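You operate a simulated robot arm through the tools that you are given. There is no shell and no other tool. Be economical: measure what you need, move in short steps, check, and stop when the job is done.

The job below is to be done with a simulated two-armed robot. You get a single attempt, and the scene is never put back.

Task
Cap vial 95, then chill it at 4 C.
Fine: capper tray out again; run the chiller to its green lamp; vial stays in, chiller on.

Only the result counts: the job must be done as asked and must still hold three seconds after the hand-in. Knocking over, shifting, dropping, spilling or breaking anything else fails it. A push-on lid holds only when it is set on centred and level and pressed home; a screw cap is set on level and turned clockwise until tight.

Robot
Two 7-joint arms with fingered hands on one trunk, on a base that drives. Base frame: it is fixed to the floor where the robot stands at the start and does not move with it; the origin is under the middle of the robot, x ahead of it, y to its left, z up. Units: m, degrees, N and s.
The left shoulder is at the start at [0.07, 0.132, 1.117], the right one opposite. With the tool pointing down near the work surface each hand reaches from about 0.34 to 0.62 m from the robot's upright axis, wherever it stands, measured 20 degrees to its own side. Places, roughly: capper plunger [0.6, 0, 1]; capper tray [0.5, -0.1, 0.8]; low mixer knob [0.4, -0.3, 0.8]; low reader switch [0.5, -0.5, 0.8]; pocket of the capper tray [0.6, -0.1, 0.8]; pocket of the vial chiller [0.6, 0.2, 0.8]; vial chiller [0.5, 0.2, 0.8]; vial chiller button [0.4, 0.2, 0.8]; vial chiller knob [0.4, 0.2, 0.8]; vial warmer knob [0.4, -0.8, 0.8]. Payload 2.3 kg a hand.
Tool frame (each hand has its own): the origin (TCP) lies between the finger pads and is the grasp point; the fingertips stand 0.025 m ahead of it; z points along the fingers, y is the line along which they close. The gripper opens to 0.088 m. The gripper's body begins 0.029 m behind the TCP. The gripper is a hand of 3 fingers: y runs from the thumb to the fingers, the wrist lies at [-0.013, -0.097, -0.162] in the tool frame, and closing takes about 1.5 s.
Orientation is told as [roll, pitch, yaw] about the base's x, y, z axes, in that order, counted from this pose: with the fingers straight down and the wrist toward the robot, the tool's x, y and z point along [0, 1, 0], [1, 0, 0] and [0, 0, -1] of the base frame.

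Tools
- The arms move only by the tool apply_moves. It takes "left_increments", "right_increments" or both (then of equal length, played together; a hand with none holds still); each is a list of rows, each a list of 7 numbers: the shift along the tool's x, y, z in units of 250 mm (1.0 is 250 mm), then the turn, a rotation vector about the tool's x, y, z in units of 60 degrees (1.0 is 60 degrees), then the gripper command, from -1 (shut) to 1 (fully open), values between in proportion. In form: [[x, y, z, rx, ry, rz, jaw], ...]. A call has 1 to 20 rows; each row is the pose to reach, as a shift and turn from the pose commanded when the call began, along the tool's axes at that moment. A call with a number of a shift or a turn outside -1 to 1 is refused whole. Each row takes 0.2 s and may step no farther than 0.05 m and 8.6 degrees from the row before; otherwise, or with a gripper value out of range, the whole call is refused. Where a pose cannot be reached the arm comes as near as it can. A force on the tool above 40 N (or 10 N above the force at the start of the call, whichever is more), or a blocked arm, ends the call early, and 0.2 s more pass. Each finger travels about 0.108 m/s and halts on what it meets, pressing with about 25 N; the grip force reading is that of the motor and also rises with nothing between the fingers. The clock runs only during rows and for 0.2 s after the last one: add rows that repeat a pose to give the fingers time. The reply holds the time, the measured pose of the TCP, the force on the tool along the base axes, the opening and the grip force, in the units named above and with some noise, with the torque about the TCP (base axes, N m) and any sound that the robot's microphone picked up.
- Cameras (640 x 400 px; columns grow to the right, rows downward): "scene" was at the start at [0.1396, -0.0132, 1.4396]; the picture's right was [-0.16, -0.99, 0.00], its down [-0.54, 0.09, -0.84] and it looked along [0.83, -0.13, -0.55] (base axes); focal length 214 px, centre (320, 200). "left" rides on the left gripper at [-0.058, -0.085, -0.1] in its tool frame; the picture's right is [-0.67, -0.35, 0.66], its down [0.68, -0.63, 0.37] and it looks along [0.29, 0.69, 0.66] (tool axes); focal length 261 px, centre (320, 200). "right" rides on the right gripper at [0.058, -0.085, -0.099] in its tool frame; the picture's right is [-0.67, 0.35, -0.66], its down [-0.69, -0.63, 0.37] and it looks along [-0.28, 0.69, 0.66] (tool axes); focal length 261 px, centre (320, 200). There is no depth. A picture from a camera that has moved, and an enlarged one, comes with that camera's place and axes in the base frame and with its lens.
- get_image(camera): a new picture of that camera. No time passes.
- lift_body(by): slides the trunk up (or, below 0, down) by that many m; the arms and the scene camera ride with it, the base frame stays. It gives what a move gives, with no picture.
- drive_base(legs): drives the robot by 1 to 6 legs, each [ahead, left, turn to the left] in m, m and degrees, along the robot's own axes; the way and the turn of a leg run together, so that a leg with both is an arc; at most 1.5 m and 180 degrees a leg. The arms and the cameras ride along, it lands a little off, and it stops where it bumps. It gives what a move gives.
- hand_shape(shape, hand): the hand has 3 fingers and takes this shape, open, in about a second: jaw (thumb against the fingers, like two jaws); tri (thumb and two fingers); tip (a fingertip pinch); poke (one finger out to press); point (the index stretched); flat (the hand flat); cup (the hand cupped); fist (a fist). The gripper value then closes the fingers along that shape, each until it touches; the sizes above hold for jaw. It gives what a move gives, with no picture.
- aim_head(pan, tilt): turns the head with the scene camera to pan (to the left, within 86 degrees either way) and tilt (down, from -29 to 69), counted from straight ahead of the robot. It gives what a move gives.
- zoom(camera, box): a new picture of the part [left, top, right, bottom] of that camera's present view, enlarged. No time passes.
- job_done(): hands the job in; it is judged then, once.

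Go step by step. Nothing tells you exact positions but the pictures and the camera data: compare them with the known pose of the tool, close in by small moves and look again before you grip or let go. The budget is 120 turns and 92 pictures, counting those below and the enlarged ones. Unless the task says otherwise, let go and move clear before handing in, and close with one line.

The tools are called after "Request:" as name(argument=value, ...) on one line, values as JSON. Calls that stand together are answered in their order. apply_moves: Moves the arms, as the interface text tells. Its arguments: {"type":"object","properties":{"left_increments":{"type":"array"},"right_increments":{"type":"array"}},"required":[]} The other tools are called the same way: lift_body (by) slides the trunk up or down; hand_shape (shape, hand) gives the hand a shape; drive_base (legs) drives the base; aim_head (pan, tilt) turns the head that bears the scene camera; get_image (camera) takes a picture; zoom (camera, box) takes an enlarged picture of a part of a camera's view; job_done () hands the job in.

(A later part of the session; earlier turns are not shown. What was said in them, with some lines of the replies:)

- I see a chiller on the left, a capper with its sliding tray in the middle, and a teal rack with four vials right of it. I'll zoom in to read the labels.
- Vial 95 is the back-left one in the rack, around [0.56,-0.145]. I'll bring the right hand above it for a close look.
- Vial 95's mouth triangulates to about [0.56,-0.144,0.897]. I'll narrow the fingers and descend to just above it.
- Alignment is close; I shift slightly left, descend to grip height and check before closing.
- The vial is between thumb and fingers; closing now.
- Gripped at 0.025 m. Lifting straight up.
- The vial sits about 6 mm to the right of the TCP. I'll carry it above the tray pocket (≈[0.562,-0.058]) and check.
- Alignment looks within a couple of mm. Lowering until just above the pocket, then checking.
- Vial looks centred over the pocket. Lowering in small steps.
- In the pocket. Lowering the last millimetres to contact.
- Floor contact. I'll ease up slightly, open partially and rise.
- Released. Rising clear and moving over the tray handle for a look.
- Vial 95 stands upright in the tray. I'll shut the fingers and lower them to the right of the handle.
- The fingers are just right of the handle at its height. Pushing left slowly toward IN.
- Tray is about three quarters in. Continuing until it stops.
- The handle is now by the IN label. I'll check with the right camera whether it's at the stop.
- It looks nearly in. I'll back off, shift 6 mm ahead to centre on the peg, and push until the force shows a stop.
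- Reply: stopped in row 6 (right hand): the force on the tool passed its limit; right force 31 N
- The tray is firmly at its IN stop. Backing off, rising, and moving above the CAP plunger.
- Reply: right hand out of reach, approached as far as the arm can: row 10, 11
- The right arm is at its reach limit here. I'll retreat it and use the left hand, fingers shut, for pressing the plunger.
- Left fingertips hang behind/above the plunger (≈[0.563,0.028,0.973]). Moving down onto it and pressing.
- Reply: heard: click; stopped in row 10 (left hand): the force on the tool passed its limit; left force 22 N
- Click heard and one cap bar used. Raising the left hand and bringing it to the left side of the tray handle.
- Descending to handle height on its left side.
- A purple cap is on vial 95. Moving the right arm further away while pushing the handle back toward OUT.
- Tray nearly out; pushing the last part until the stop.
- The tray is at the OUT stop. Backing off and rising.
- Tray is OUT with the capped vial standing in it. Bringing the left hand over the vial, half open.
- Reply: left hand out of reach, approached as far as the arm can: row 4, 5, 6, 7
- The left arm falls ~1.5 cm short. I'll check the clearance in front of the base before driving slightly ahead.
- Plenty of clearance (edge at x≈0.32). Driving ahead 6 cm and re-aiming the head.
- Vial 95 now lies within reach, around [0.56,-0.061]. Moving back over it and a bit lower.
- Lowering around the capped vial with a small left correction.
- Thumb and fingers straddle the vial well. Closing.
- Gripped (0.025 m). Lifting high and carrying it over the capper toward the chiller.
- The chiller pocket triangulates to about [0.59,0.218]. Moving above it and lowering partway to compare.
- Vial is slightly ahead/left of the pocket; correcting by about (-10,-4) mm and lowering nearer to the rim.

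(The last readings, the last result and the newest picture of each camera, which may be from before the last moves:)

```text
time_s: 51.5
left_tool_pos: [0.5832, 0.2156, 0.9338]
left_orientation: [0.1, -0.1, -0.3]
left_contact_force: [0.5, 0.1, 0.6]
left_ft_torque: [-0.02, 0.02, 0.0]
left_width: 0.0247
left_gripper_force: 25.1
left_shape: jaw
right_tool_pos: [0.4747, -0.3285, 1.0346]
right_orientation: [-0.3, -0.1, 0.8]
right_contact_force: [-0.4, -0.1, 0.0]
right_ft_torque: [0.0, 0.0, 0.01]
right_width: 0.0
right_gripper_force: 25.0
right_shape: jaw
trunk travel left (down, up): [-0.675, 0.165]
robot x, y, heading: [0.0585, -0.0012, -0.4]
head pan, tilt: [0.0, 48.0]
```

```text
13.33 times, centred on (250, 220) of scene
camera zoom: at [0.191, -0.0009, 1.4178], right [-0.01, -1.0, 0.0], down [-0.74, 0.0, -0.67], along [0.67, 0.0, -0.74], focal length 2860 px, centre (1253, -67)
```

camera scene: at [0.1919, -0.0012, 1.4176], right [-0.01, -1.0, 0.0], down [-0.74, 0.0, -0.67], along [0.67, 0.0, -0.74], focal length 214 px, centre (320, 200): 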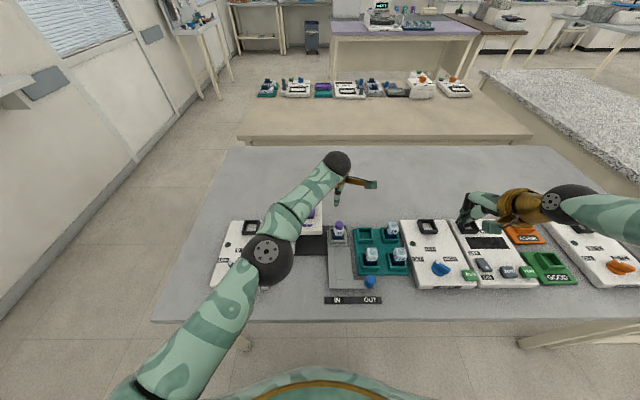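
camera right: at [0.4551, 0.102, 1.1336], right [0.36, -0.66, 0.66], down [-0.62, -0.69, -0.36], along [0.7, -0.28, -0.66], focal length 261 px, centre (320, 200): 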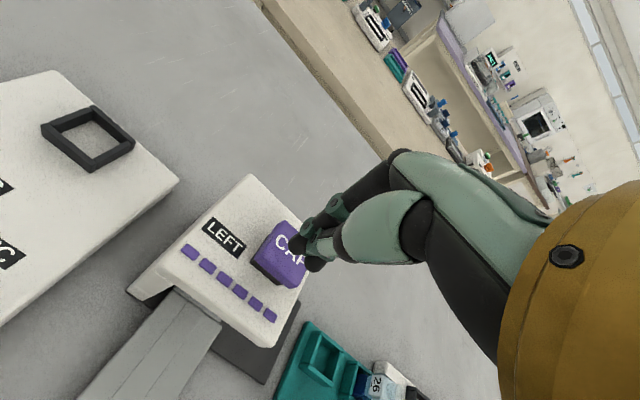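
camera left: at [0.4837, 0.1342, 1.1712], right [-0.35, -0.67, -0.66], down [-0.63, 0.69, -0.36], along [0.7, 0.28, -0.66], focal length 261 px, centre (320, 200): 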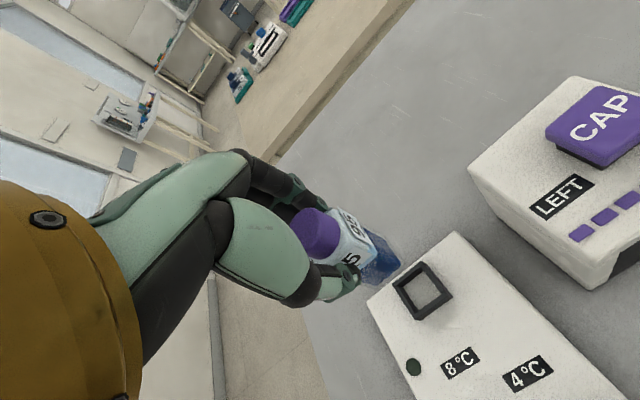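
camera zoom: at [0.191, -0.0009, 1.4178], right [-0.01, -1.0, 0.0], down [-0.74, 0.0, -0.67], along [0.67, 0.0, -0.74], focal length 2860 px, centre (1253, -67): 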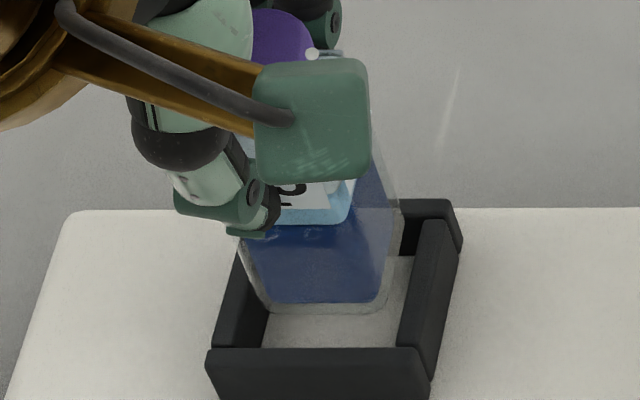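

The vial is over the opening. Nudging 2 mm ahead and lowering slowly to contact.

Request:
apply_moves(left_increments=[[-0.004, 0.008, 0.02, 0, 0, 0, -1], [-0.004, 0.008, 0.04, 0, 0, 0, -1], [-0.004, 0.008, 0.06, 0, 0, 0, -1], [-0.004, 0.008, 0.06, 0, 0, 0, -1]])

Request:
zoom(camera="scene", box=[230, 205, 270, 235])

```text
time_s: 52.5
left_tool_pos: [0.5859, 0.2165, 0.9186]
left_orientation: [0.0, 0.0, -0.2]
left_contact_force: [0.4, 0.3, -1.1]
left_ft_torque: [-0.03, 0.02, 0.0]
left_width: 0.0245
left_gripper_force: 25.4
left_shape: jaw
right_tool_pos: [0.4745, -0.3285, 1.0357]
right_orientation: [-0.3, -0.1, 0.6]
right_contact_force: [0.9, 0.3, 0.0]
right_ft_torque: [-0.01, 0.0, 0.01]
right_width: 0.0
right_gripper_force: 25.3
right_shape: jaw
trunk travel left (down, up): [-0.675, 0.165]
robot x, y, heading: [0.06, -0.0029, -0.4]
head pan, tilt: [0.0, 48.0]
```

```text
13.33 times, centred on (250, 220) of scene
camera zoom: at [0.1913, -0.0009, 1.4177], right [-0.01, -1.0, 0.0], down [-0.74, 0.0, -0.67], along [0.67, 0.0, -0.74], focal length 2860 px, centre (1253, -67)
```

zoom: 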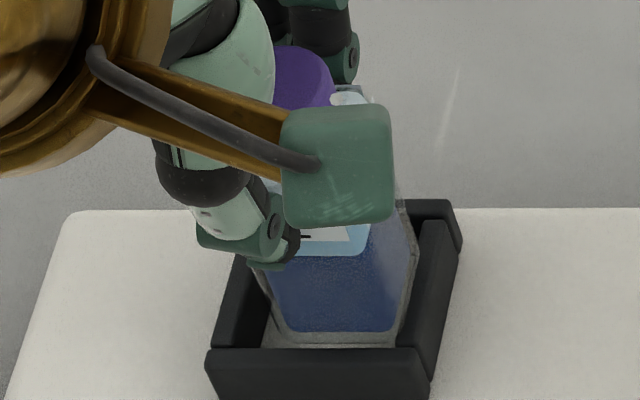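

Slightly close to the right wall; shifting 3 mm left, 1 mm ahead, then continuing down.

Request:
apply_moves(left_increments=[[0.012, 0.005, 0, 0, 0, 0, -1], [0.012, 0.005, 0.015, 0, 0, 0, -1], [0.012, 0.005, 0.03, 0, 0, 0, -1], [0.012, 0.005, 0.03, 0, 0, 0, -1]])

Request:
zoom(camera="scene", box=[230, 205, 270, 235])

Request:
zoom(camera="left", box=[280, 160, 440, 300])

```text
time_s: 53.5
left_tool_pos: [0.5857, 0.2175, 0.9148]
left_orientation: [0.0, -0.5, -0.1]
left_contact_force: [7.6, 4.1, 27.9]
left_ft_torque: [0.08, -0.27, 0.06]
left_width: 0.027
left_gripper_force: 25.0
left_shape: jaw
right_tool_pos: [0.4719, -0.331, 1.0377]
right_orientation: [-0.2, -0.3, 0.7]
right_contact_force: [0.4, 0.3, 0.8]
right_ft_torque: [0.0, 0.01, 0.0]
right_width: 0.0
right_gripper_force: 24.6
right_shape: jaw
trunk travel left (down, up): [-0.675, 0.165]
robot x, y, heading: [0.0608, -0.0041, -0.3]
head pan, tilt: [0.0, 48.0]
```

```text
13.33 times, centred on (250, 220) of scene
camera zoom: at [0.1863, -0.0027, 1.4186], right [-0.01, -1.0, 0.0], down [-0.74, 0.01, -0.67], along [0.67, 0.0, -0.74], focal length 2860 px, centre (1253, -67)
```

zoom: 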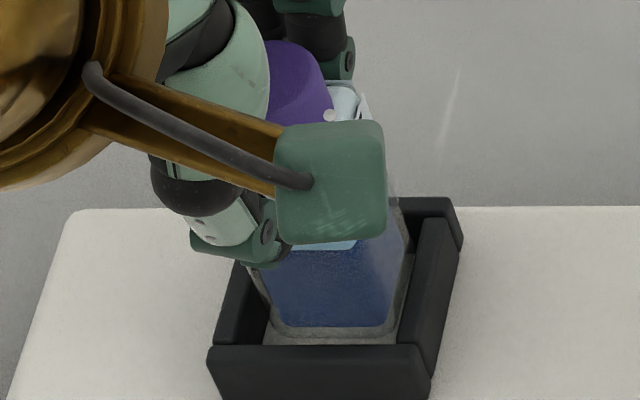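

```text
2.86 times, centred on (360, 230) of left
camera zoom: at [0.4998, 0.1588, 1.0122], right [-0.35, -0.67, -0.66], down [-0.62, 0.69, -0.37], along [0.7, 0.28, -0.65], focal length 745 px, centre (206, 114)
```

zoom: 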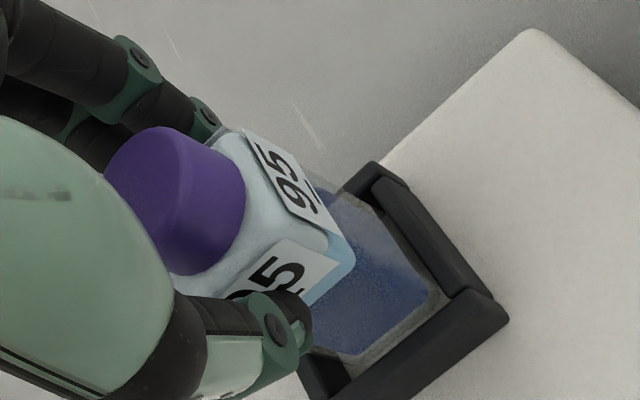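

Contact, but it may be on the rim. I'll ease up 6 mm and look again before deciding.

Request:
apply_moves(left_increments=[[0, 0, -0.015, 0, 0, 0, -1], [0, 0, -0.024, 0, 0, 0, -1], [0, 0, -0.024, 0, 0, 0, -1]])

Request:
zoom(camera="scene", box=[230, 205, 270, 235])

Request:
zoom(camera="left", box=[280, 160, 440, 300])

```text
time_s: 54.3
left_tool_pos: [0.5853, 0.2179, 0.9168]
left_orientation: [0.0, 0.1, -0.3]
left_contact_force: [1.9, 0.2, 7.7]
left_ft_torque: [-0.01, -0.12, -0.04]
left_width: 0.0268
left_gripper_force: 24.9
left_shape: jaw
right_tool_pos: [0.4733, -0.33, 1.0358]
right_orientation: [-0.2, -0.2, 0.6]
right_contact_force: [-0.7, 0.1, 0.5]
right_ft_torque: [-0.01, 0.01, -0.02]
right_width: 0.0
right_gripper_force: 24.8
right_shape: jaw
trunk travel left (down, up): [-0.675, 0.165]
robot x, y, heading: [0.0595, -0.0037, -0.2]
head pan, tilt: [0.0, 48.0]
```

```text
13.33 times, centred on (250, 220) of scene
camera zoom: at [0.1896, -0.0022, 1.4177], right [-0.01, -1.0, 0.0], down [-0.74, 0.01, -0.67], along [0.67, 0.0, -0.74], focal length 2860 px, centre (1253, -67)
```

zoom: 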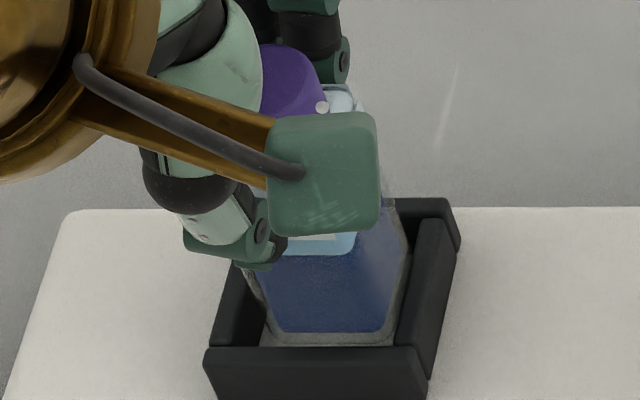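

```text
2.86 times, centred on (360, 230) of left
camera zoom: at [0.5005, 0.1591, 1.0145], right [-0.35, -0.67, -0.66], down [-0.63, 0.69, -0.36], along [0.69, 0.28, -0.66], focal length 745 px, centre (206, 114)
```

zoom: 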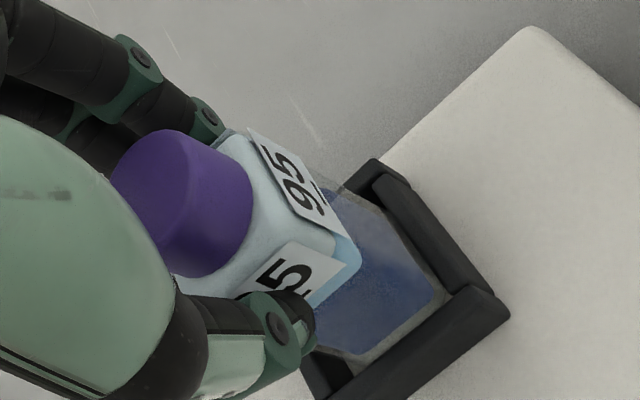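

All of the vial's bottom is still visible, so it's resting on the near/right rim. I'll lift, shift +4 mm left and +2 mm ahead, and look again.

Request:
apply_moves(left_increments=[[0, 0, -0.02, 0, 0, 0, -1], [0.016, 0.008, -0.02, 0, 0, 0, -1], [0.016, 0.008, -0.02, 0, 0, 0, -1], [0.016, 0.008, -0.004, 0, 0, 0, -1], [0.016, 0.008, -0.004, 0, 0, 0, -1]])

Request:
zoom(camera="scene", box=[230, 205, 270, 235])

```text
time_s: 55.5
left_tool_pos: [0.5879, 0.2232, 0.9165]
left_orientation: [0.1, 0.1, -0.3]
left_contact_force: [0.7, 0.0, -0.7]
left_ft_torque: [0.0, -0.04, -0.02]
left_width: 0.0254
left_gripper_force: 25.1
left_shape: jaw
right_tool_pos: [0.4748, -0.3292, 1.0346]
right_orientation: [-0.3, 0.0, 0.7]
right_contact_force: [0.2, 0.0, -0.1]
right_ft_torque: [0.02, 0.02, 0.0]
right_width: 0.0003
right_gripper_force: 25.2
right_shape: jaw
trunk travel left (down, up): [-0.675, 0.165]
robot x, y, heading: [0.0621, -0.0025, -0.3]
head pan, tilt: [0.0, 48.0]
```

```text
13.33 times, centred on (250, 220) of scene
camera zoom: at [0.1912, -0.0009, 1.4177], right [-0.01, -1.0, 0.0], down [-0.74, 0.0, -0.67], along [0.67, 0.0, -0.74], focal length 2860 px, centre (1253, -67)
```

zoom: 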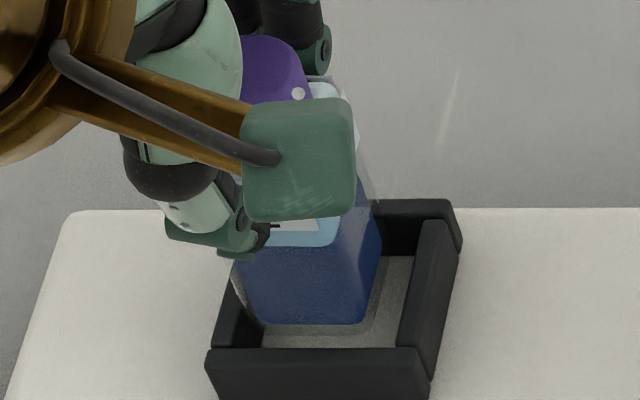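

Now slightly far left; back 2 mm right and 1 mm back, then lower gently.

Request:
apply_moves(left_increments=[[-0.008, -0.004, 0, 0, 0, 0, -1], [-0.008, -0.004, 0.008, 0, 0, 0, -1], [-0.008, -0.004, 0.02, 0, 0, 0, -1], [-0.008, -0.004, 0.03, 0, 0, 0, -1], [-0.008, -0.004, 0.03, 0, 0, 0, -1]])

Request:
zoom(camera="scene", box=[230, 205, 270, 235])

```text
time_s: 56.7
left_tool_pos: [0.5876, 0.2204, 0.9106]
left_orientation: [0.1, -0.1, -0.1]
left_contact_force: [1.5, 0.0, -1.0]
left_ft_torque: [0.01, -0.07, 0.01]
left_width: 0.0257
left_gripper_force: 25.3
left_shape: jaw
right_tool_pos: [0.4741, -0.3294, 1.036]
right_orientation: [-0.3, 0.1, 0.7]
right_contact_force: [0.3, -0.2, -0.2]
right_ft_torque: [0.03, 0.01, -0.03]
right_width: 0.0002
right_gripper_force: 24.8
right_shape: jaw
trunk travel left (down, up): [-0.675, 0.165]
robot x, y, heading: [0.0598, -0.0028, -0.4]
head pan, tilt: [0.0, 48.0]
```

```text
13.33 times, centred on (250, 220) of scene
camera zoom: at [0.1916, -0.001, 1.4177], right [-0.01, -1.0, 0.0], down [-0.74, 0.0, -0.67], along [0.67, 0.0, -0.74], focal length 2860 px, centre (1253, -67)
```

zoom: 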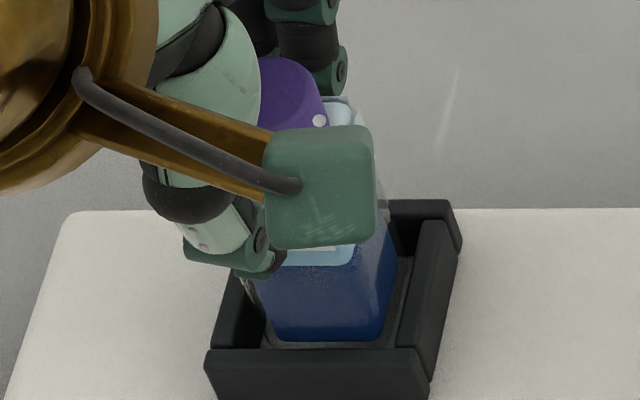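

No contact below the previous contact height: the vial is entering the pocket. Continuing down.

Request:
apply_moves(left_increments=[[0, 0, 0.012, 0, 0, 0, -1], [0, 0, 0.024, 0, 0, 0, -1], [0, 0, 0.036, 0, 0, 0, -1], [0, 0, 0.036, 0, 0, 0, -1]])

Request:
zoom(camera="scene", box=[230, 205, 270, 235])

```text
time_s: 57.7
left_tool_pos: [0.5886, 0.2223, 0.8997]
left_orientation: [0.1, 0.0, -0.1]
left_contact_force: [0.4, -0.8, 0.1]
left_ft_torque: [0.0, -0.06, 0.03]
left_width: 0.0259
left_gripper_force: 24.8
left_shape: jaw
right_tool_pos: [0.4747, -0.33, 1.0347]
right_orientation: [-0.3, 0.0, 0.7]
right_contact_force: [0.8, -0.1, 0.3]
right_ft_torque: [-0.02, -0.03, -0.03]
right_width: 0.0002
right_gripper_force: 24.8
right_shape: jaw
trunk travel left (down, up): [-0.675, 0.165]
robot x, y, heading: [0.0602, -0.0006, -0.4]
head pan, tilt: [0.0, 48.0]
```

```text
13.33 times, centred on (250, 220) of scene
camera zoom: at [0.1915, -0.001, 1.4177], right [-0.01, -1.0, 0.0], down [-0.74, 0.0, -0.67], along [0.67, 0.0, -0.74], focal length 2860 px, centre (1253, -67)
```

zoom: 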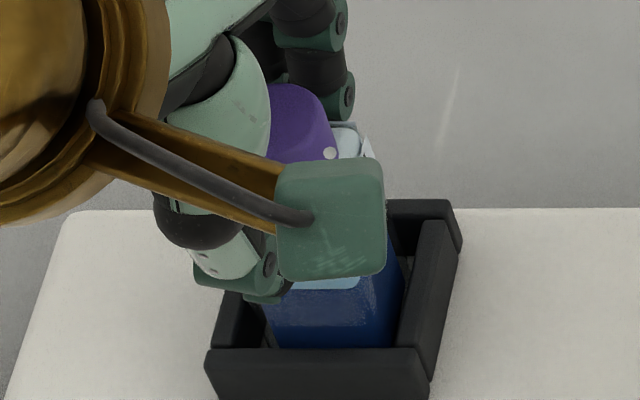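

The near wall now hides the vial's bottom; it is going in. Lowering to floor contact.

Request:
apply_moves(left_increments=[[0, 0, 0.01, 0, 0, 0, -1], [0, 0, 0.02, 0, 0, 0, -1], [0, 0, 0.03, 0, 0, 0, -1], [0, 0, 0.03, 0, 0, 0, -1]])

```text
time_s: 58.7
left_tool_pos: [0.5863, 0.2198, 0.8965]
left_orientation: [0.1, -0.4, -0.3]
left_contact_force: [7.7, 3.9, 24.1]
left_ft_torque: [0.11, -0.33, 0.03]
left_width: 0.0269
left_gripper_force: 24.9
left_shape: jaw
right_tool_pos: [0.4715, -0.3298, 1.0371]
right_orientation: [-0.3, -0.2, 0.7]
right_contact_force: [0.6, 0.3, -0.1]
right_ft_torque: [0.03, 0.0, -0.04]
right_width: 0.0
right_gripper_force: 24.7
right_shape: jaw
trunk travel left (down, up): [-0.675, 0.165]
robot x, y, heading: [0.0584, -0.0013, -0.3]
head pan, tilt: [0.0, 48.0]
```

Floor contact (≈18 mm below the rim). Easing, opening, and rising clear.

Request:
apply_moves(left_increments=[[0, 0, -0.012, 0, 0, 0, -1], [0, 0, -0.012, 0, 0, 0, -0.2], [0, 0, -0.012, 0, 0, 0, 0.3], [0, 0, -0.012, 0, 0, 0, 0.3], [0, 0, -0.012, 0, 0, 0, 0.3], [0, 0, -0.1, 0, 0, 0, 0.3], [0, 0, -0.25, 0, 0, 0, 0.3], [0, 0, -0.42, 0, 0, 0, 0.3], [0, 0, -0.56, 0, 0, 0, 0.3], [0, 0, -0.56, 0, 0, 0, 0.3]])

Request:
zoom(camera="left", box=[280, 180, 600, 400])

Request:
zoom(camera="scene", box=[200, 180, 300, 300])

```text
time_s: 60.9
left_tool_pos: [0.5879, 0.2203, 1.0335]
left_orientation: [-0.1, 0.1, -0.2]
left_contact_force: [0.2, 0.2, 0.4]
left_ft_torque: [-0.01, 0.01, 0.0]
left_width: 0.0567
left_gripper_force: 0.1
left_shape: jaw
right_tool_pos: [0.474, -0.3283, 1.0352]
right_orientation: [-0.3, -0.1, 0.8]
right_contact_force: [0.1, 0.0, 0.6]
right_ft_torque: [0.03, -0.02, 0.01]
right_width: 0.0
right_gripper_force: 25.3
right_shape: jaw
trunk travel left (down, up): [-0.675, 0.165]
robot x, y, heading: [0.0579, 0.0041, -0.3]
head pan, tilt: [0.0, 48.0]
```

```text
1.82 times, centred on (440, 290) of left
camera zoom: at [0.5033, 0.1624, 1.1323], right [-0.35, -0.67, -0.66], down [-0.63, 0.69, -0.36], along [0.7, 0.28, -0.66], focal length 474 px, centre (102, 36)
```

zoom: 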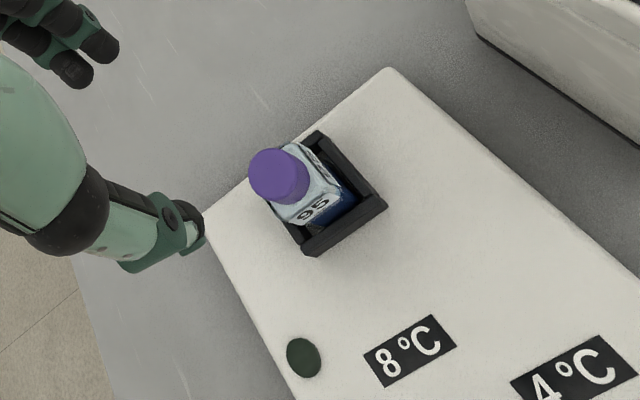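

```text
3.33 times, centred on (250, 240) of scene
camera zoom: at [0.1913, -0.0009, 1.4177], right [-0.01, -1.0, 0.0], down [-0.74, 0.0, -0.67], along [0.67, 0.0, -0.74], focal length 715 px, centre (553, 67)
```

zoom: 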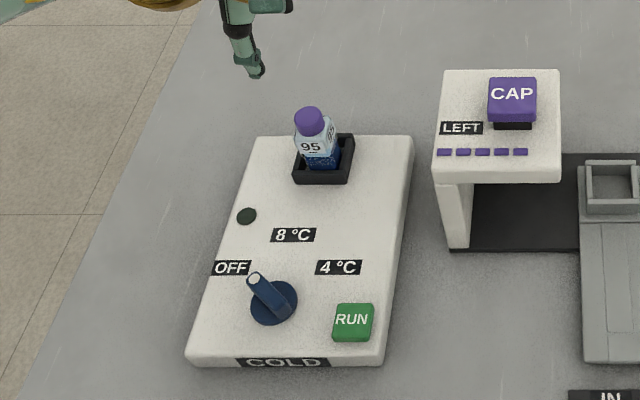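

Vial 95 stands upright in the chiller pocket. Knob centre ≈[0.437,0.226], pointing OFF at ~+50°; I need to turn it ~105° clockwise. Moving the left hand above it with the closing line across the pointer bar.

Request:
apply_moves(left_increments=[[0, -0.12, 0, 0, 0, 0.11, 0.4], [0, -0.24, 0, 0, 0, 0.22, 0.4], [0, -0.36, 0, 0, 0, 0.33, 0.4], [0, -0.48, 0, 0, 0, 0.44, 0.4], [0.01, -0.6, 0, 0, 0, 0.55, 0.4], [0.02, -0.6, 0.12, 0, 0, 0.667, 0.4], [0.02, -0.6, 0.24, 0, 0, 0.667, 0.4], [0.02, -0.6, 0.24, 0, 0, 0.667, 0.4]])

Request:
get_image(camera="left")

```text
time_s: 62.7
left_tool_pos: [0.4244, 0.1968, 0.9691]
left_orientation: [0.3, -0.1, -40.1]
left_contact_force: [0.3, -0.8, -0.4]
left_ft_torque: [-0.01, -0.03, -0.01]
left_width: 0.0613
left_gripper_force: 0.0
left_shape: jaw
left hand out of reach, approached as far as the arm can: row 6, 7, 8
right_tool_pos: [0.4744, -0.3285, 1.0359]
right_orientation: [-0.2, -0.1, 0.7]
right_contact_force: [-0.2, -0.1, 0.0]
right_ft_torque: [0.02, 0.02, 0.01]
right_width: 0.0
right_gripper_force: 24.9
right_shape: jaw
trunk travel left (down, up): [-0.675, 0.165]
robot x, y, heading: [0.0621, -0.0037, -0.3]
head pan, tilt: [0.0, 48.0]
```

```text
15 pictures are left
camera left: at [0.3236, 0.2065, 1.0677], right [-0.7, -0.29, -0.66], down [-0.04, 0.93, -0.36], along [0.72, -0.23, -0.66], focal length 261 px, centre (320, 200)
```

left: 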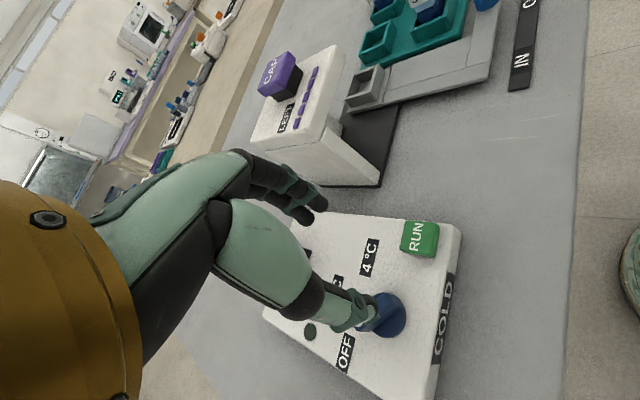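

Too cramped at this distance for the yawed hand. Driving back 8 cm and retrying.

Request:
drive_base(legs=[[-0.09, 0, 0]])

```text
time_s: 63.8
left_tool_pos: [0.3369, 0.198, 0.9681]
left_orientation: [0.1, 0.2, -40.1]
left_contact_force: [-0.3, -0.5, 0.2]
left_ft_torque: [-0.02, 0.02, -0.01]
left_width: 0.0615
left_gripper_force: 0.1
left_shape: jaw
right_tool_pos: [0.3841, -0.3297, 1.0348]
right_orientation: [-0.3, 0.1, 0.6]
right_contact_force: [0.7, -0.6, 0.7]
right_ft_torque: [-0.01, -0.03, 0.03]
right_width: 0.0
right_gripper_force: 24.9
right_shape: jaw
trunk travel left (down, up): [-0.675, 0.165]
robot x, y, heading: [-0.0246, 0.0003, -0.3]
head pan, tilt: [0.0, 48.0]
```

Request:
apply_moves(left_increments=[[0.11, 0.08, 0, 0, 0, 0, 0.4], [0.23, 0.16, 0, 0, 0, 0, 0.4], [0.343, 0.234, 0, 0, 0, 0, 0.4], [0.343, 0.234, 0, 0, 0, 0, 0.4]])

Request:
get_image(camera="left")

```text
time_s: 64.8
left_tool_pos: [0.3815, 0.1903, 0.9663]
left_orientation: [0.7, 0.1, -38.5]
left_contact_force: [0.0, 1.2, 0.6]
left_ft_torque: [-0.02, 0.02, -0.01]
left_width: 0.0612
left_gripper_force: 0.0
left_shape: jaw
left hand out of reach, approached as far as the arm can: row 1, 2, 3, 4
right_tool_pos: [0.383, -0.3291, 1.0352]
right_orientation: [-0.3, 0.0, 0.6]
right_contact_force: [0.4, 0.3, 0.2]
right_ft_torque: [0.04, 0.02, 0.01]
right_width: 0.0
right_gripper_force: 24.9
right_shape: jaw
trunk travel left (down, up): [-0.675, 0.165]
robot x, y, heading: [-0.0315, -0.001, -0.3]
head pan, tilt: [0.0, 48.0]
```

```text
14 pictures are left
camera left: at [0.2791, 0.1951, 1.0639], right [-0.69, -0.3, -0.66], down [-0.06, 0.93, -0.36], along [0.73, -0.2, -0.66], focal length 261 px, centre (320, 200)
```

left: 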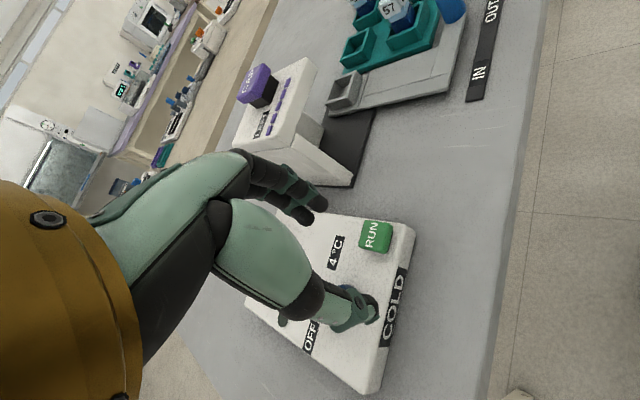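

Negative yaw is a joint limit for the left arm. I'll instead use shut fingers to push the pointer bar round; first return to yaw 0 left of the knob.

Request:
apply_moves(left_increments=[[0, 0, 0, 0, 0, -0.13, 0], [0.05, 0, 0, 0, 0, -0.26, -1], [0.15, -0.02, 0, 0, 0, -0.39, -1], [0.26, -0.03, 0, 0, 0, -0.52, -1], [0.371, -0.047, 0, 0, 0, -0.642, -1], [0.371, -0.047, 0, 0, 0, -0.642, -1]])

Request:
zoom(camera="scene", box=[170, 190, 270, 270])

```text
time_s: 66.2
left_tool_pos: [0.4302, 0.272, 0.9648]
left_orientation: [0.2, -0.2, -1.4]
left_contact_force: [-1.0, -0.2, 0.2]
left_ft_torque: [-0.02, -0.01, 0.0]
left_width: 0.0
left_gripper_force: 25.2
left_shape: jaw
right_tool_pos: [0.3836, -0.3291, 1.0364]
right_orientation: [-0.3, -0.1, 0.6]
right_contact_force: [-0.5, -0.6, -0.7]
right_ft_torque: [0.01, 0.03, 0.01]
right_width: 0.0002
right_gripper_force: 25.0
right_shape: jaw
trunk travel left (down, up): [-0.675, 0.165]
robot x, y, heading: [-0.027, -0.0037, -0.5]
head pan, tilt: [0.0, 48.0]
```

```text
5.00 times, centred on (220, 230) of scene
camera zoom: at [0.0995, -0.0005, 1.4178], right [-0.01, -1.0, 0.0], down [-0.74, 0.01, -0.67], along [0.67, 0.0, -0.74], focal length 1072 px, centre (820, 50)
```

zoom: 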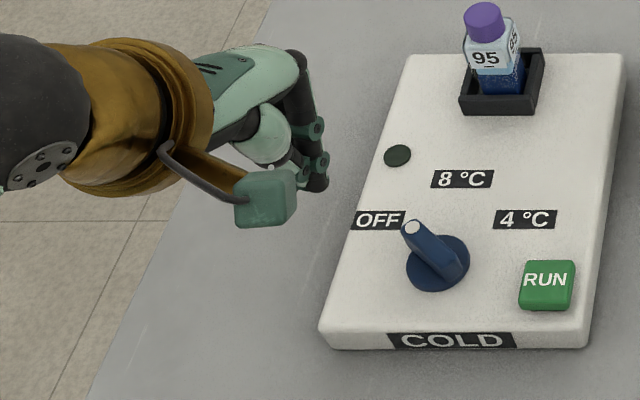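

Clear view now: knob centre ≈[0.444,0.229], bar at ~56°, 4 °C at about -55°. Lowering the shut fingers to the left side of the bar.

Request:
apply_moves(left_increments=[[-0.01, 0, 0.1, 0, 0, -0.023, -1], [-0.02, 0, 0.2, 0, 0, -0.023, -1], [-0.028, 0, 0.3, 0, 0, -0.023, -1], [-0.028, 0, 0.367, 0, 0, -0.023, -1], [-0.028, 0, 0.367, 0, 0, -0.023, -1]])

Request:
zoom(camera="left", box=[240, 160, 480, 330])

```text
time_s: 67.4
left_tool_pos: [0.4295, 0.2645, 0.8735]
left_orientation: [0.2, 0.0, -0.1]
left_contact_force: [-0.8, -1.0, -0.4]
left_ft_torque: [0.01, 0.06, 0.01]
left_width: 0.0
left_gripper_force: 24.6
left_shape: jaw
right_tool_pos: [0.3827, -0.3292, 1.0366]
right_orientation: [-0.3, -0.1, 0.6]
right_contact_force: [-0.6, 0.0, 0.7]
right_ft_torque: [0.03, -0.02, -0.01]
right_width: 0.0001
right_gripper_force: 25.7
right_shape: jaw
trunk travel left (down, up): [-0.675, 0.165]
robot x, y, heading: [-0.0308, 0.0027, -0.8]
head pan, tilt: [0.0, 48.0]
```

```text
2.35 times, centred on (360, 245) of left
camera zoom: at [0.3463, 0.2053, 0.9723], right [-0.35, -0.67, -0.66], down [-0.63, 0.69, -0.36], along [0.7, 0.29, -0.66], focal length 613 px, centre (226, 94)
```

zoom: 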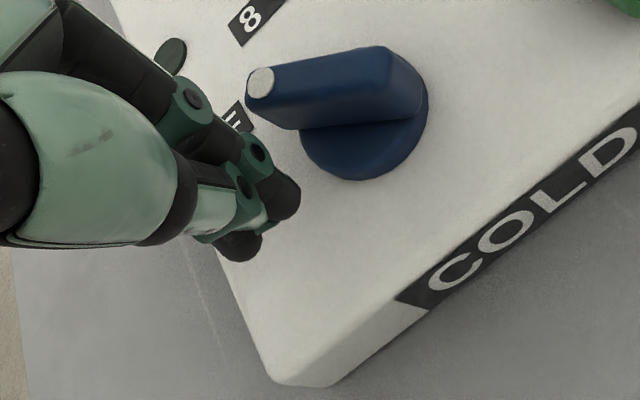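

Fingers are clear of the bar on its left. Sweeping the bar clockwise along an arc.

Request:
apply_moves(left_increments=[[-0.03, 0.01, 0, 0, 0, 0, -1], [-0.044, 0.01, 0, 0, 0, 0, -1], [-0.042, 0.03, 0, 0, 0, 0, -1], [-0.04, 0.055, 0, 0, 0, 0, -1], [-0.048, 0.072, 0, 0, 0, 0, -1], [-0.06, 0.09, 0, 0, 0, 0, -1], [-0.072, 0.105, 0, 0, 0, 0, -1], [-0.083, 0.124, 0, 0, 0, 0, -1], [-0.094, 0.141, 0, 0, 0, 0, -1], [-0.094, 0.141, 0, 0, 0, 0, -1]])

Request:
zoom(camera="left", box=[240, 160, 480, 330])

```text
time_s: 69.6
left_tool_pos: [0.4652, 0.2411, 0.874]
left_orientation: [0.2, 0.0, -0.2]
left_contact_force: [0.0, 0.4, 0.1]
left_ft_torque: [0.0, 0.0, -0.03]
left_width: 0.0
left_gripper_force: 24.5
left_shape: jaw
right_tool_pos: [0.3824, -0.3292, 1.0368]
right_orientation: [-0.3, -0.2, 0.6]
right_contact_force: [0.3, 0.1, 0.0]
right_ft_torque: [-0.03, 0.0, 0.0]
right_width: 0.0
right_gripper_force: 24.6
right_shape: jaw
trunk travel left (down, up): [-0.675, 0.165]
robot x, y, heading: [-0.0297, -0.0009, -0.5]
head pan, tilt: [0.0, 48.0]
```

```text
2.35 times, centred on (360, 245) of left
camera zoom: at [0.3824, 0.1817, 0.9718], right [-0.35, -0.67, -0.66], down [-0.63, 0.69, -0.36], along [0.7, 0.28, -0.66], focal length 613 px, centre (226, 94)
```

zoom: 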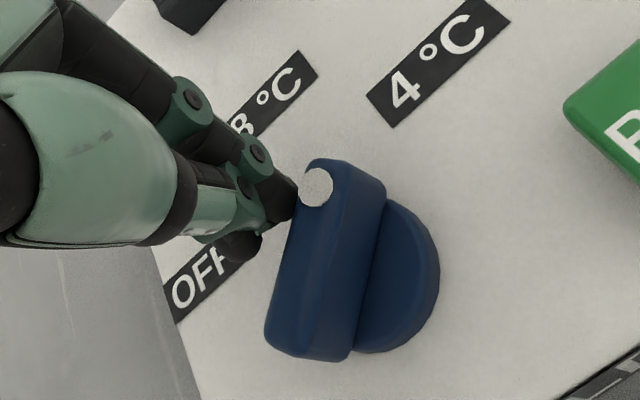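

The knob is at about -35°; need ~20° more. Continuing the arc.

Request:
apply_moves(left_increments=[[-0.01, 0.004, 0, 0, 0, 0, -1], [-0.022, 0.007, 0, 0, 0, 0, -1], [-0.034, 0.01, 0, 0, 0, 0, -1], [-0.034, 0.01, 0, 0, 0, 0, -1]])

Request:
zoom(camera="left", box=[240, 160, 480, 330])

```text
time_s: 70.6
left_tool_pos: [0.469, 0.2337, 0.8729]
left_orientation: [0.2, 0.0, -0.2]
left_contact_force: [0.4, 1.1, 0.2]
left_ft_torque: [0.01, 0.0, -0.02]
left_width: 0.0
left_gripper_force: 24.8
left_shape: jaw
right_tool_pos: [0.3821, -0.3284, 1.0347]
right_orientation: [-0.3, -0.1, 0.6]
right_contact_force: [0.8, 0.5, 0.3]
right_ft_torque: [-0.02, 0.02, 0.04]
right_width: 0.0
right_gripper_force: 24.6
right_shape: jaw
trunk travel left (down, up): [-0.675, 0.165]
robot x, y, heading: [-0.03, 0.0013, -0.7]
head pan, tilt: [0.0, 48.0]
```

```text
2.35 times, centred on (360, 245) of left
camera zoom: at [0.3847, 0.1738, 0.972], right [-0.35, -0.67, -0.66], down [-0.63, 0.69, -0.36], along [0.7, 0.29, -0.66], focal length 613 px, centre (226, 94)
```

zoom: 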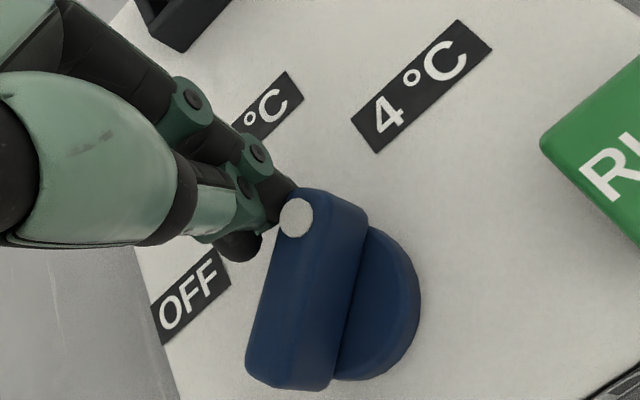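

The bar hasn't moved further; the finger is sliding off its end. Pushing closer to the centre.

Request:
apply_moves(left_increments=[[-0.006, -0.006, 0, 0, 0, 0, -1], [-0.014, -0.01, 0, 0, 0, 0, -1], [-0.022, -0.012, 0, 0, 0, 0, -1], [-0.03, -0.012, 0, 0, 0, 0, -1], [-0.03, -0.012, 0, 0, 0, 0, -1]])

Request:
zoom(camera="left", box=[240, 160, 480, 330])

```text
time_s: 71.8
left_tool_pos: [0.468, 0.2295, 0.8723]
left_orientation: [0.1, -0.1, 0.1]
left_contact_force: [9.6, 15.3, 5.0]
left_ft_torque: [0.24, -0.15, 0.02]
left_width: 0.0001
left_gripper_force: 24.8
left_shape: jaw
right_tool_pos: [0.3855, -0.3249, 1.037]
right_orientation: [-0.7, 0.1, 0.6]
right_contact_force: [-0.2, 0.4, -0.3]
right_ft_torque: [0.01, 0.01, -0.03]
right_width: 0.0002
right_gripper_force: 25.1
right_shape: jaw
trunk travel left (down, up): [-0.675, 0.165]
robot x, y, heading: [-0.0304, -0.0031, -0.0]
head pan, tilt: [0.0, 48.0]
```

```text
2.35 times, centred on (360, 245) of left
camera zoom: at [0.3834, 0.1708, 0.9707], right [-0.35, -0.67, -0.66], down [-0.63, 0.69, -0.37], along [0.7, 0.29, -0.66], focal length 613 px, centre (226, 94)
```

zoom: 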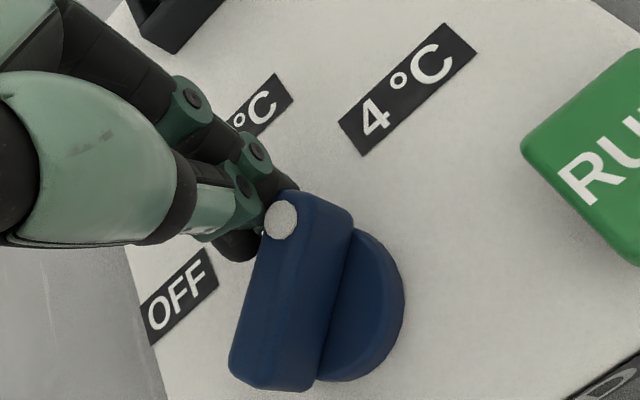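

The bar resists with ~18 N, so this looks like its end stop. Backing off, rising and moving over RUN to check the knob.

Request:
apply_moves(left_increments=[[0.06, 0.03, 0, 0, 0, 0, -1], [0.06, 0.03, -0.15, 0, 0, 0, -1], [0.06, 0.03, -0.3, 0, 0, 0, -1], [-0.06, 0.0, -0.3, 0, 0, 0, -1], [-0.18, -0.08, -0.3, 0, 0, 0, -1], [-0.27, -0.15, -0.3, 0, 0, 0, -1], [-0.27, -0.15, -0.3, 0, 0, 0, -1]])

Request:
zoom(camera="scene", box=[170, 190, 270, 270])

```text
time_s: 73.4
left_tool_pos: [0.4274, 0.1553, 0.9477]
left_orientation: [0.1, 0.0, -0.2]
left_contact_force: [-0.6, 0.4, -0.6]
left_ft_torque: [-0.02, 0.0, -0.02]
left_width: 0.0
left_gripper_force: 25.0
left_shape: jaw
right_tool_pos: [0.3834, -0.3294, 1.0355]
right_orientation: [-0.4, 0.1, 0.5]
right_contact_force: [-0.4, 0.2, -1.0]
right_ft_torque: [0.04, -0.02, 0.0]
right_width: 0.0
right_gripper_force: 25.5
right_shape: jaw
trunk travel left (down, up): [-0.675, 0.165]
robot x, y, heading: [-0.0314, 0.0003, -0.6]
head pan, tilt: [0.0, 48.0]
```

```text
5.00 times, centred on (220, 230) of scene
camera zoom: at [0.1003, -0.0004, 1.4177], right [-0.01, -1.0, 0.0], down [-0.74, 0.01, -0.67], along [0.67, 0.0, -0.74], focal length 1072 px, centre (820, 50)
```

zoom: 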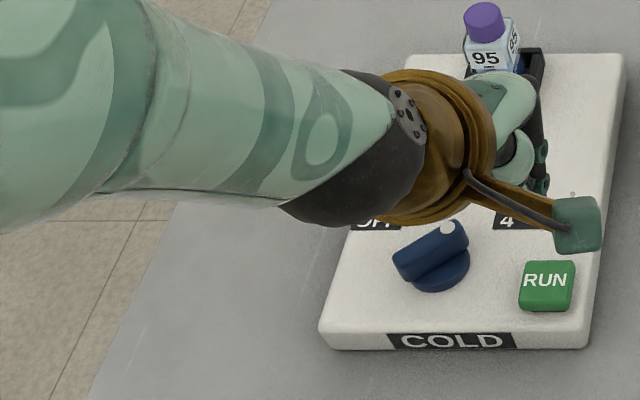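

Knob pointer is now on 4 °C and the chiller hasn't shifted. Pressing RUN.

Request:
apply_moves(left_increments=[[0.014, 0.0, 0.1, 0, 0, 0, -1], [0.014, 0.0, 0.2, 0, 0, 0, -1], [0.014, 0.0, 0.25, 0, 0, 0, -1], [0.014, 0.0, 0.27, 0, 0, 0, -1], [0.014, 0.0, 0.285, 0, 0, 0, -1], [0.014, 0.0, 0.3, 0, 0, 0, -1], [0.014, 0.0, 0.315, 0, 0, 0, -1], [0.014, 0.0, 0.33, 0, 0, 0, -1], [0.014, 0.0, 0.345, 0, 0, 0, -1]])

```text
time_s: 75.4
left_tool_pos: [0.4278, 0.1608, 0.8661]
left_orientation: [0.3, -0.7, 0.0]
left_contact_force: [4.7, 3.6, 25.7]
left_ft_torque: [0.17, -0.09, -0.06]
left_width: 0.0
left_gripper_force: 25.0
left_shape: jaw
right_tool_pos: [0.3796, -0.3305, 1.0379]
right_orientation: [-0.3, -0.3, 0.6]
right_contact_force: [0.7, -0.4, -0.5]
right_ft_torque: [-0.02, 0.01, -0.01]
right_width: 0.0
right_gripper_force: 25.5
right_shape: jaw
trunk travel left (down, up): [-0.675, 0.165]
robot x, y, heading: [-0.0276, 0.0009, -0.5]
head pan, tilt: [0.0, 48.0]
heard: click
```

Click heard. Raising the hand and moving it back toward the robot, then checking the lamp.

Request:
apply_moves(left_increments=[[0, 0, -0.1, 0, 0, 0, -1], [0, 0, -0.28, 0, 0, 0, -1], [0, 0, -0.46, 0, 0, 0, -1], [0.12, -0.1, -0.6, 0, 0, 0, -1], [0.28, -0.18, -0.7, 0, 0, 0, -1], [0.44, -0.2, -0.8, 0, 0, 0, -1], [0.6, -0.2, -0.85, 0, 0, 0, -1], [0.6, -0.2, -0.85, 0, 0, 0, -1]])

Request:
zoom(camera="scene", box=[170, 170, 290, 270])

```text
refused: row 4 steps farther than a row can; nothing moved
```

```text
4.00 times, centred on (230, 220) of scene
camera zoom: at [0.0953, -0.0019, 1.4186], right [-0.01, -1.0, 0.0], down [-0.74, 0.01, -0.67], along [0.67, 0.0, -0.74], focal length 858 px, centre (680, 120)
```

zoom: 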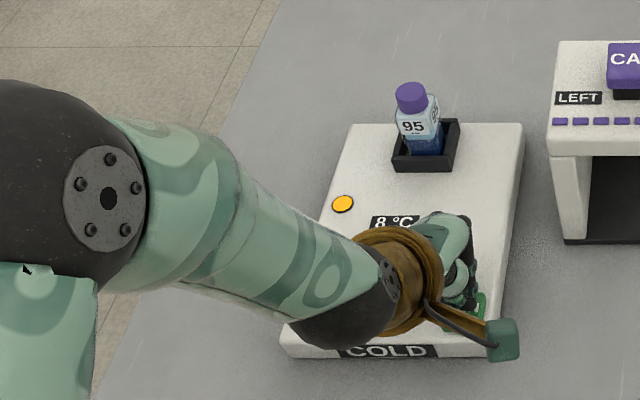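

The lamp is amber: running. Raising the hand clear with smaller steps.

Request:
apply_moves(left_increments=[[0, 0, -0.1, 0, 0, 0, -1], [0, 0, -0.26, 0, 0, 0, -1], [0, 0, -0.42, 0, 0, 0, -1], [0, 0, -0.58, 0, 0, 0, -1], [0, 0, -0.72, 0, 0, 0, -1], [0, -0.1, -0.8, 0, 0, 0, -1], [0, -0.2, -0.8, 0, 0, 0, -1], [0, -0.2, -0.8, 0, 0, 0, -1], [0, -0.2, -0.8, 0, 0, 0, -1], [0, -0.2, -0.8, 0, 0, 0, -1], [0, -0.2, -0.8, 0, 0, 0, -1], [0, -0.2, -0.8, 0, 0, 0, -1], [0, -0.2, -0.8, 0, 0, 0, -1], [0, -0.2, -0.8, 0, 0, 0, -1], [0, -0.2, -0.8, 0, 0, 0, -1], [0, -0.2, -0.8, 0, 0, 0, -1], [0, -0.2, -0.8, 0, 0, 0, -1], [0, -0.2, -0.8, 0, 0, 0, -1], [0, -0.2, -0.8, 0, 0, 0, -1], [0, -0.2, -0.8, 0, 0, 0, -1]])

Request:
zoom(camera="scene", box=[170, 160, 370, 290])

```text
time_s: 79.6
left_tool_pos: [0.3793, 0.1621, 1.0588]
left_orientation: [0.6, 1.5, 0.1]
left_contact_force: [0.4, -0.5, 0.1]
left_ft_torque: [0.01, -0.02, -0.02]
left_width: 0.0001
left_gripper_force: 25.1
left_shape: jaw
left hand out of reach, approached as far as the arm can: row 7
right_tool_pos: [0.3829, -0.3298, 1.0359]
right_orientation: [-0.3, -0.1, 0.6]
right_contact_force: [0.4, 0.1, 0.4]
right_ft_torque: [0.01, -0.01, 0.01]
right_width: 0.0001
right_gripper_force: 25.2
right_shape: jaw
trunk travel left (down, up): [-0.675, 0.165]
robot x, y, heading: [-0.0292, -0.0019, -0.3]
head pan, tilt: [0.0, 48.0]
```

```text
3.08 times, centred on (270, 225) of scene
camera zoom: at [0.0997, -0.0007, 1.4177], right [-0.01, -1.0, 0.0], down [-0.74, 0.01, -0.67], along [0.67, 0.0, -0.74], focal length 660 px, centre (474, 123)
```

zoom: 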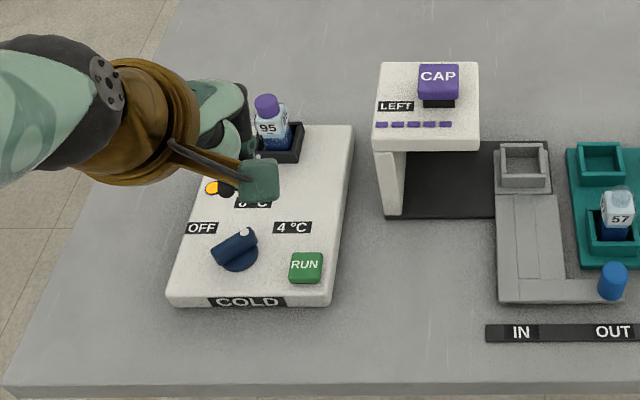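

Still amber, knob on 4 °C, tray OUT, vial in place. Waiting.

Request:
apply_moves(left_increments=[[0, 0, 0, 0, 0, 0, -1], [0, 0, 0, 0, 0, 0, -1], [0, 0, 0, 0, 0, 0, -1], [0, 0, 0, 0, 0, 0, -1], [0, 0, 0, 0, 0, 0, -1], [0, 0, 0, 0, 0, 0, -1], [0, 0, 0, 0, 0, 0, -1], [0, 0, 0, 0, 0, 0, -1], [0, 0, 0, 0, 0, 0, -1], [0, 0, 0, 0, 0, 0, -1], [0, 0, 0, 0, 0, 0, -1], [0, 0, 0, 0, 0, 0, -1], [0, 0, 0, 0, 0, 0, -1], [0, 0, 0, 0, 0, 0, -1], [0, 0, 0, 0, 0, 0, -1], [0, 0, 0, 0, 0, 0, -1], [0, 0, 0, 0, 0, 0, -1], [0, 0, 0, 0, 0, 0, -1], [0, 0, 0, 0, 0, 0, -1], [0, 0, 0, 0, 0, 0, -1]])

Request:
apply_moves(left_increments=[[0, 0, 0, 0, 0, 0, -1], [0, 0, 0, 0, 0, 0, -1], [0, 0, 0, 0, 0, 0, -1], [0, 0, 0, 0, 0, 0, -1], [0, 0, 0, 0, 0, 0, -1], [0, 0, 0, 0, 0, 0, -1], [0, 0, 0, 0, 0, 0, -1], [0, 0, 0, 0, 0, 0, -1], [0, 0, 0, 0, 0, 0, -1], [0, 0, 0, 0, 0, 0, -1], [0, 0, 0, 0, 0, 0, -1], [0, 0, 0, 0, 0, 0, -1], [0, 0, 0, 0, 0, 0, -1], [0, 0, 0, 0, 0, 0, -1], [0, 0, 0, 0, 0, 0, -1], [0, 0, 0, 0, 0, 0, -1], [0, 0, 0, 0, 0, 0, -1], [0, 0, 0, 0, 0, 0, -1], [0, 0, 0, 0, 0, 0, -1], [0, 0, 0, 0, 0, 0, -1]])

Request:
zoom(camera="scene", box=[210, 180, 290, 270])

```text
time_s: 83.8
left_tool_pos: [0.3787, 0.1623, 1.059]
left_orientation: [0.6, 1.5, 0.2]
left_contact_force: [0.6, -0.4, 0.5]
left_ft_torque: [0.0, 0.01, -0.01]
left_width: 0.0
left_gripper_force: 24.8
left_shape: jaw
right_tool_pos: [0.3834, -0.3284, 1.0351]
right_orientation: [-0.3, -0.1, 0.6]
right_contact_force: [0.1, 0.0, -0.9]
right_ft_torque: [0.06, -0.01, 0.0]
right_width: 0.0
right_gripper_force: 25.1
right_shape: jaw
trunk travel left (down, up): [-0.675, 0.165]
robot x, y, heading: [-0.0275, 0.0024, -0.3]
head pan, tilt: [0.0, 48.0]
```

```text
time_s: 88.0
left_tool_pos: [0.3798, 0.1626, 1.0594]
left_orientation: [0.5, 1.5, 0.3]
left_contact_force: [0.0, -0.7, 0.1]
left_ft_torque: [-0.03, 0.01, 0.01]
left_width: 0.0002
left_gripper_force: 25.2
left_shape: jaw
right_tool_pos: [0.3826, -0.3301, 1.0374]
right_orientation: [-0.3, -0.2, 0.6]
right_contact_force: [0.5, -0.3, 0.4]
right_ft_torque: [-0.02, -0.02, -0.02]
right_width: 0.0
right_gripper_force: 25.1
right_shape: jaw
trunk travel left (down, up): [-0.675, 0.165]
robot x, y, heading: [-0.0261, 0.0003, -0.4]
head pan, tilt: [0.0, 48.0]
```

```text
4.44 times, centred on (250, 225) of scene
camera zoom: at [0.0997, -0.0007, 1.4177], right [-0.01, -1.0, 0.0], down [-0.74, 0.01, -0.67], along [0.67, 0.0, -0.74], focal length 953 px, centre (631, 89)
```

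zoom: 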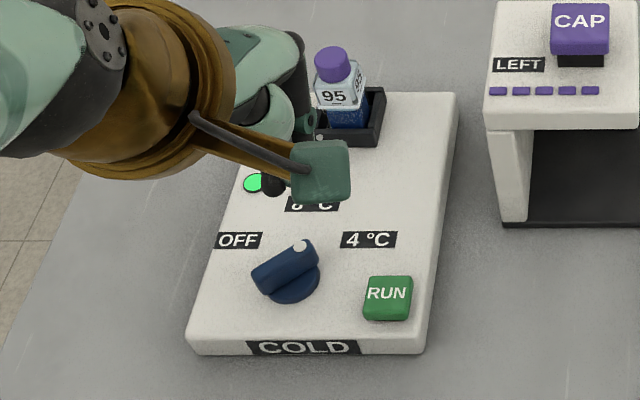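

The lamp is green, the knob stands at 4 °C, the capped vial 95 is in the chiller and the capper tray is OUT. Both hands are clear, so I'm handing in.

Request:
job_done()

```text
The job is handed in.
```

Vial 95 is capped and in the chiller at 4 °C. The chiller is on and its lamp is green, and the capper tray is back out.
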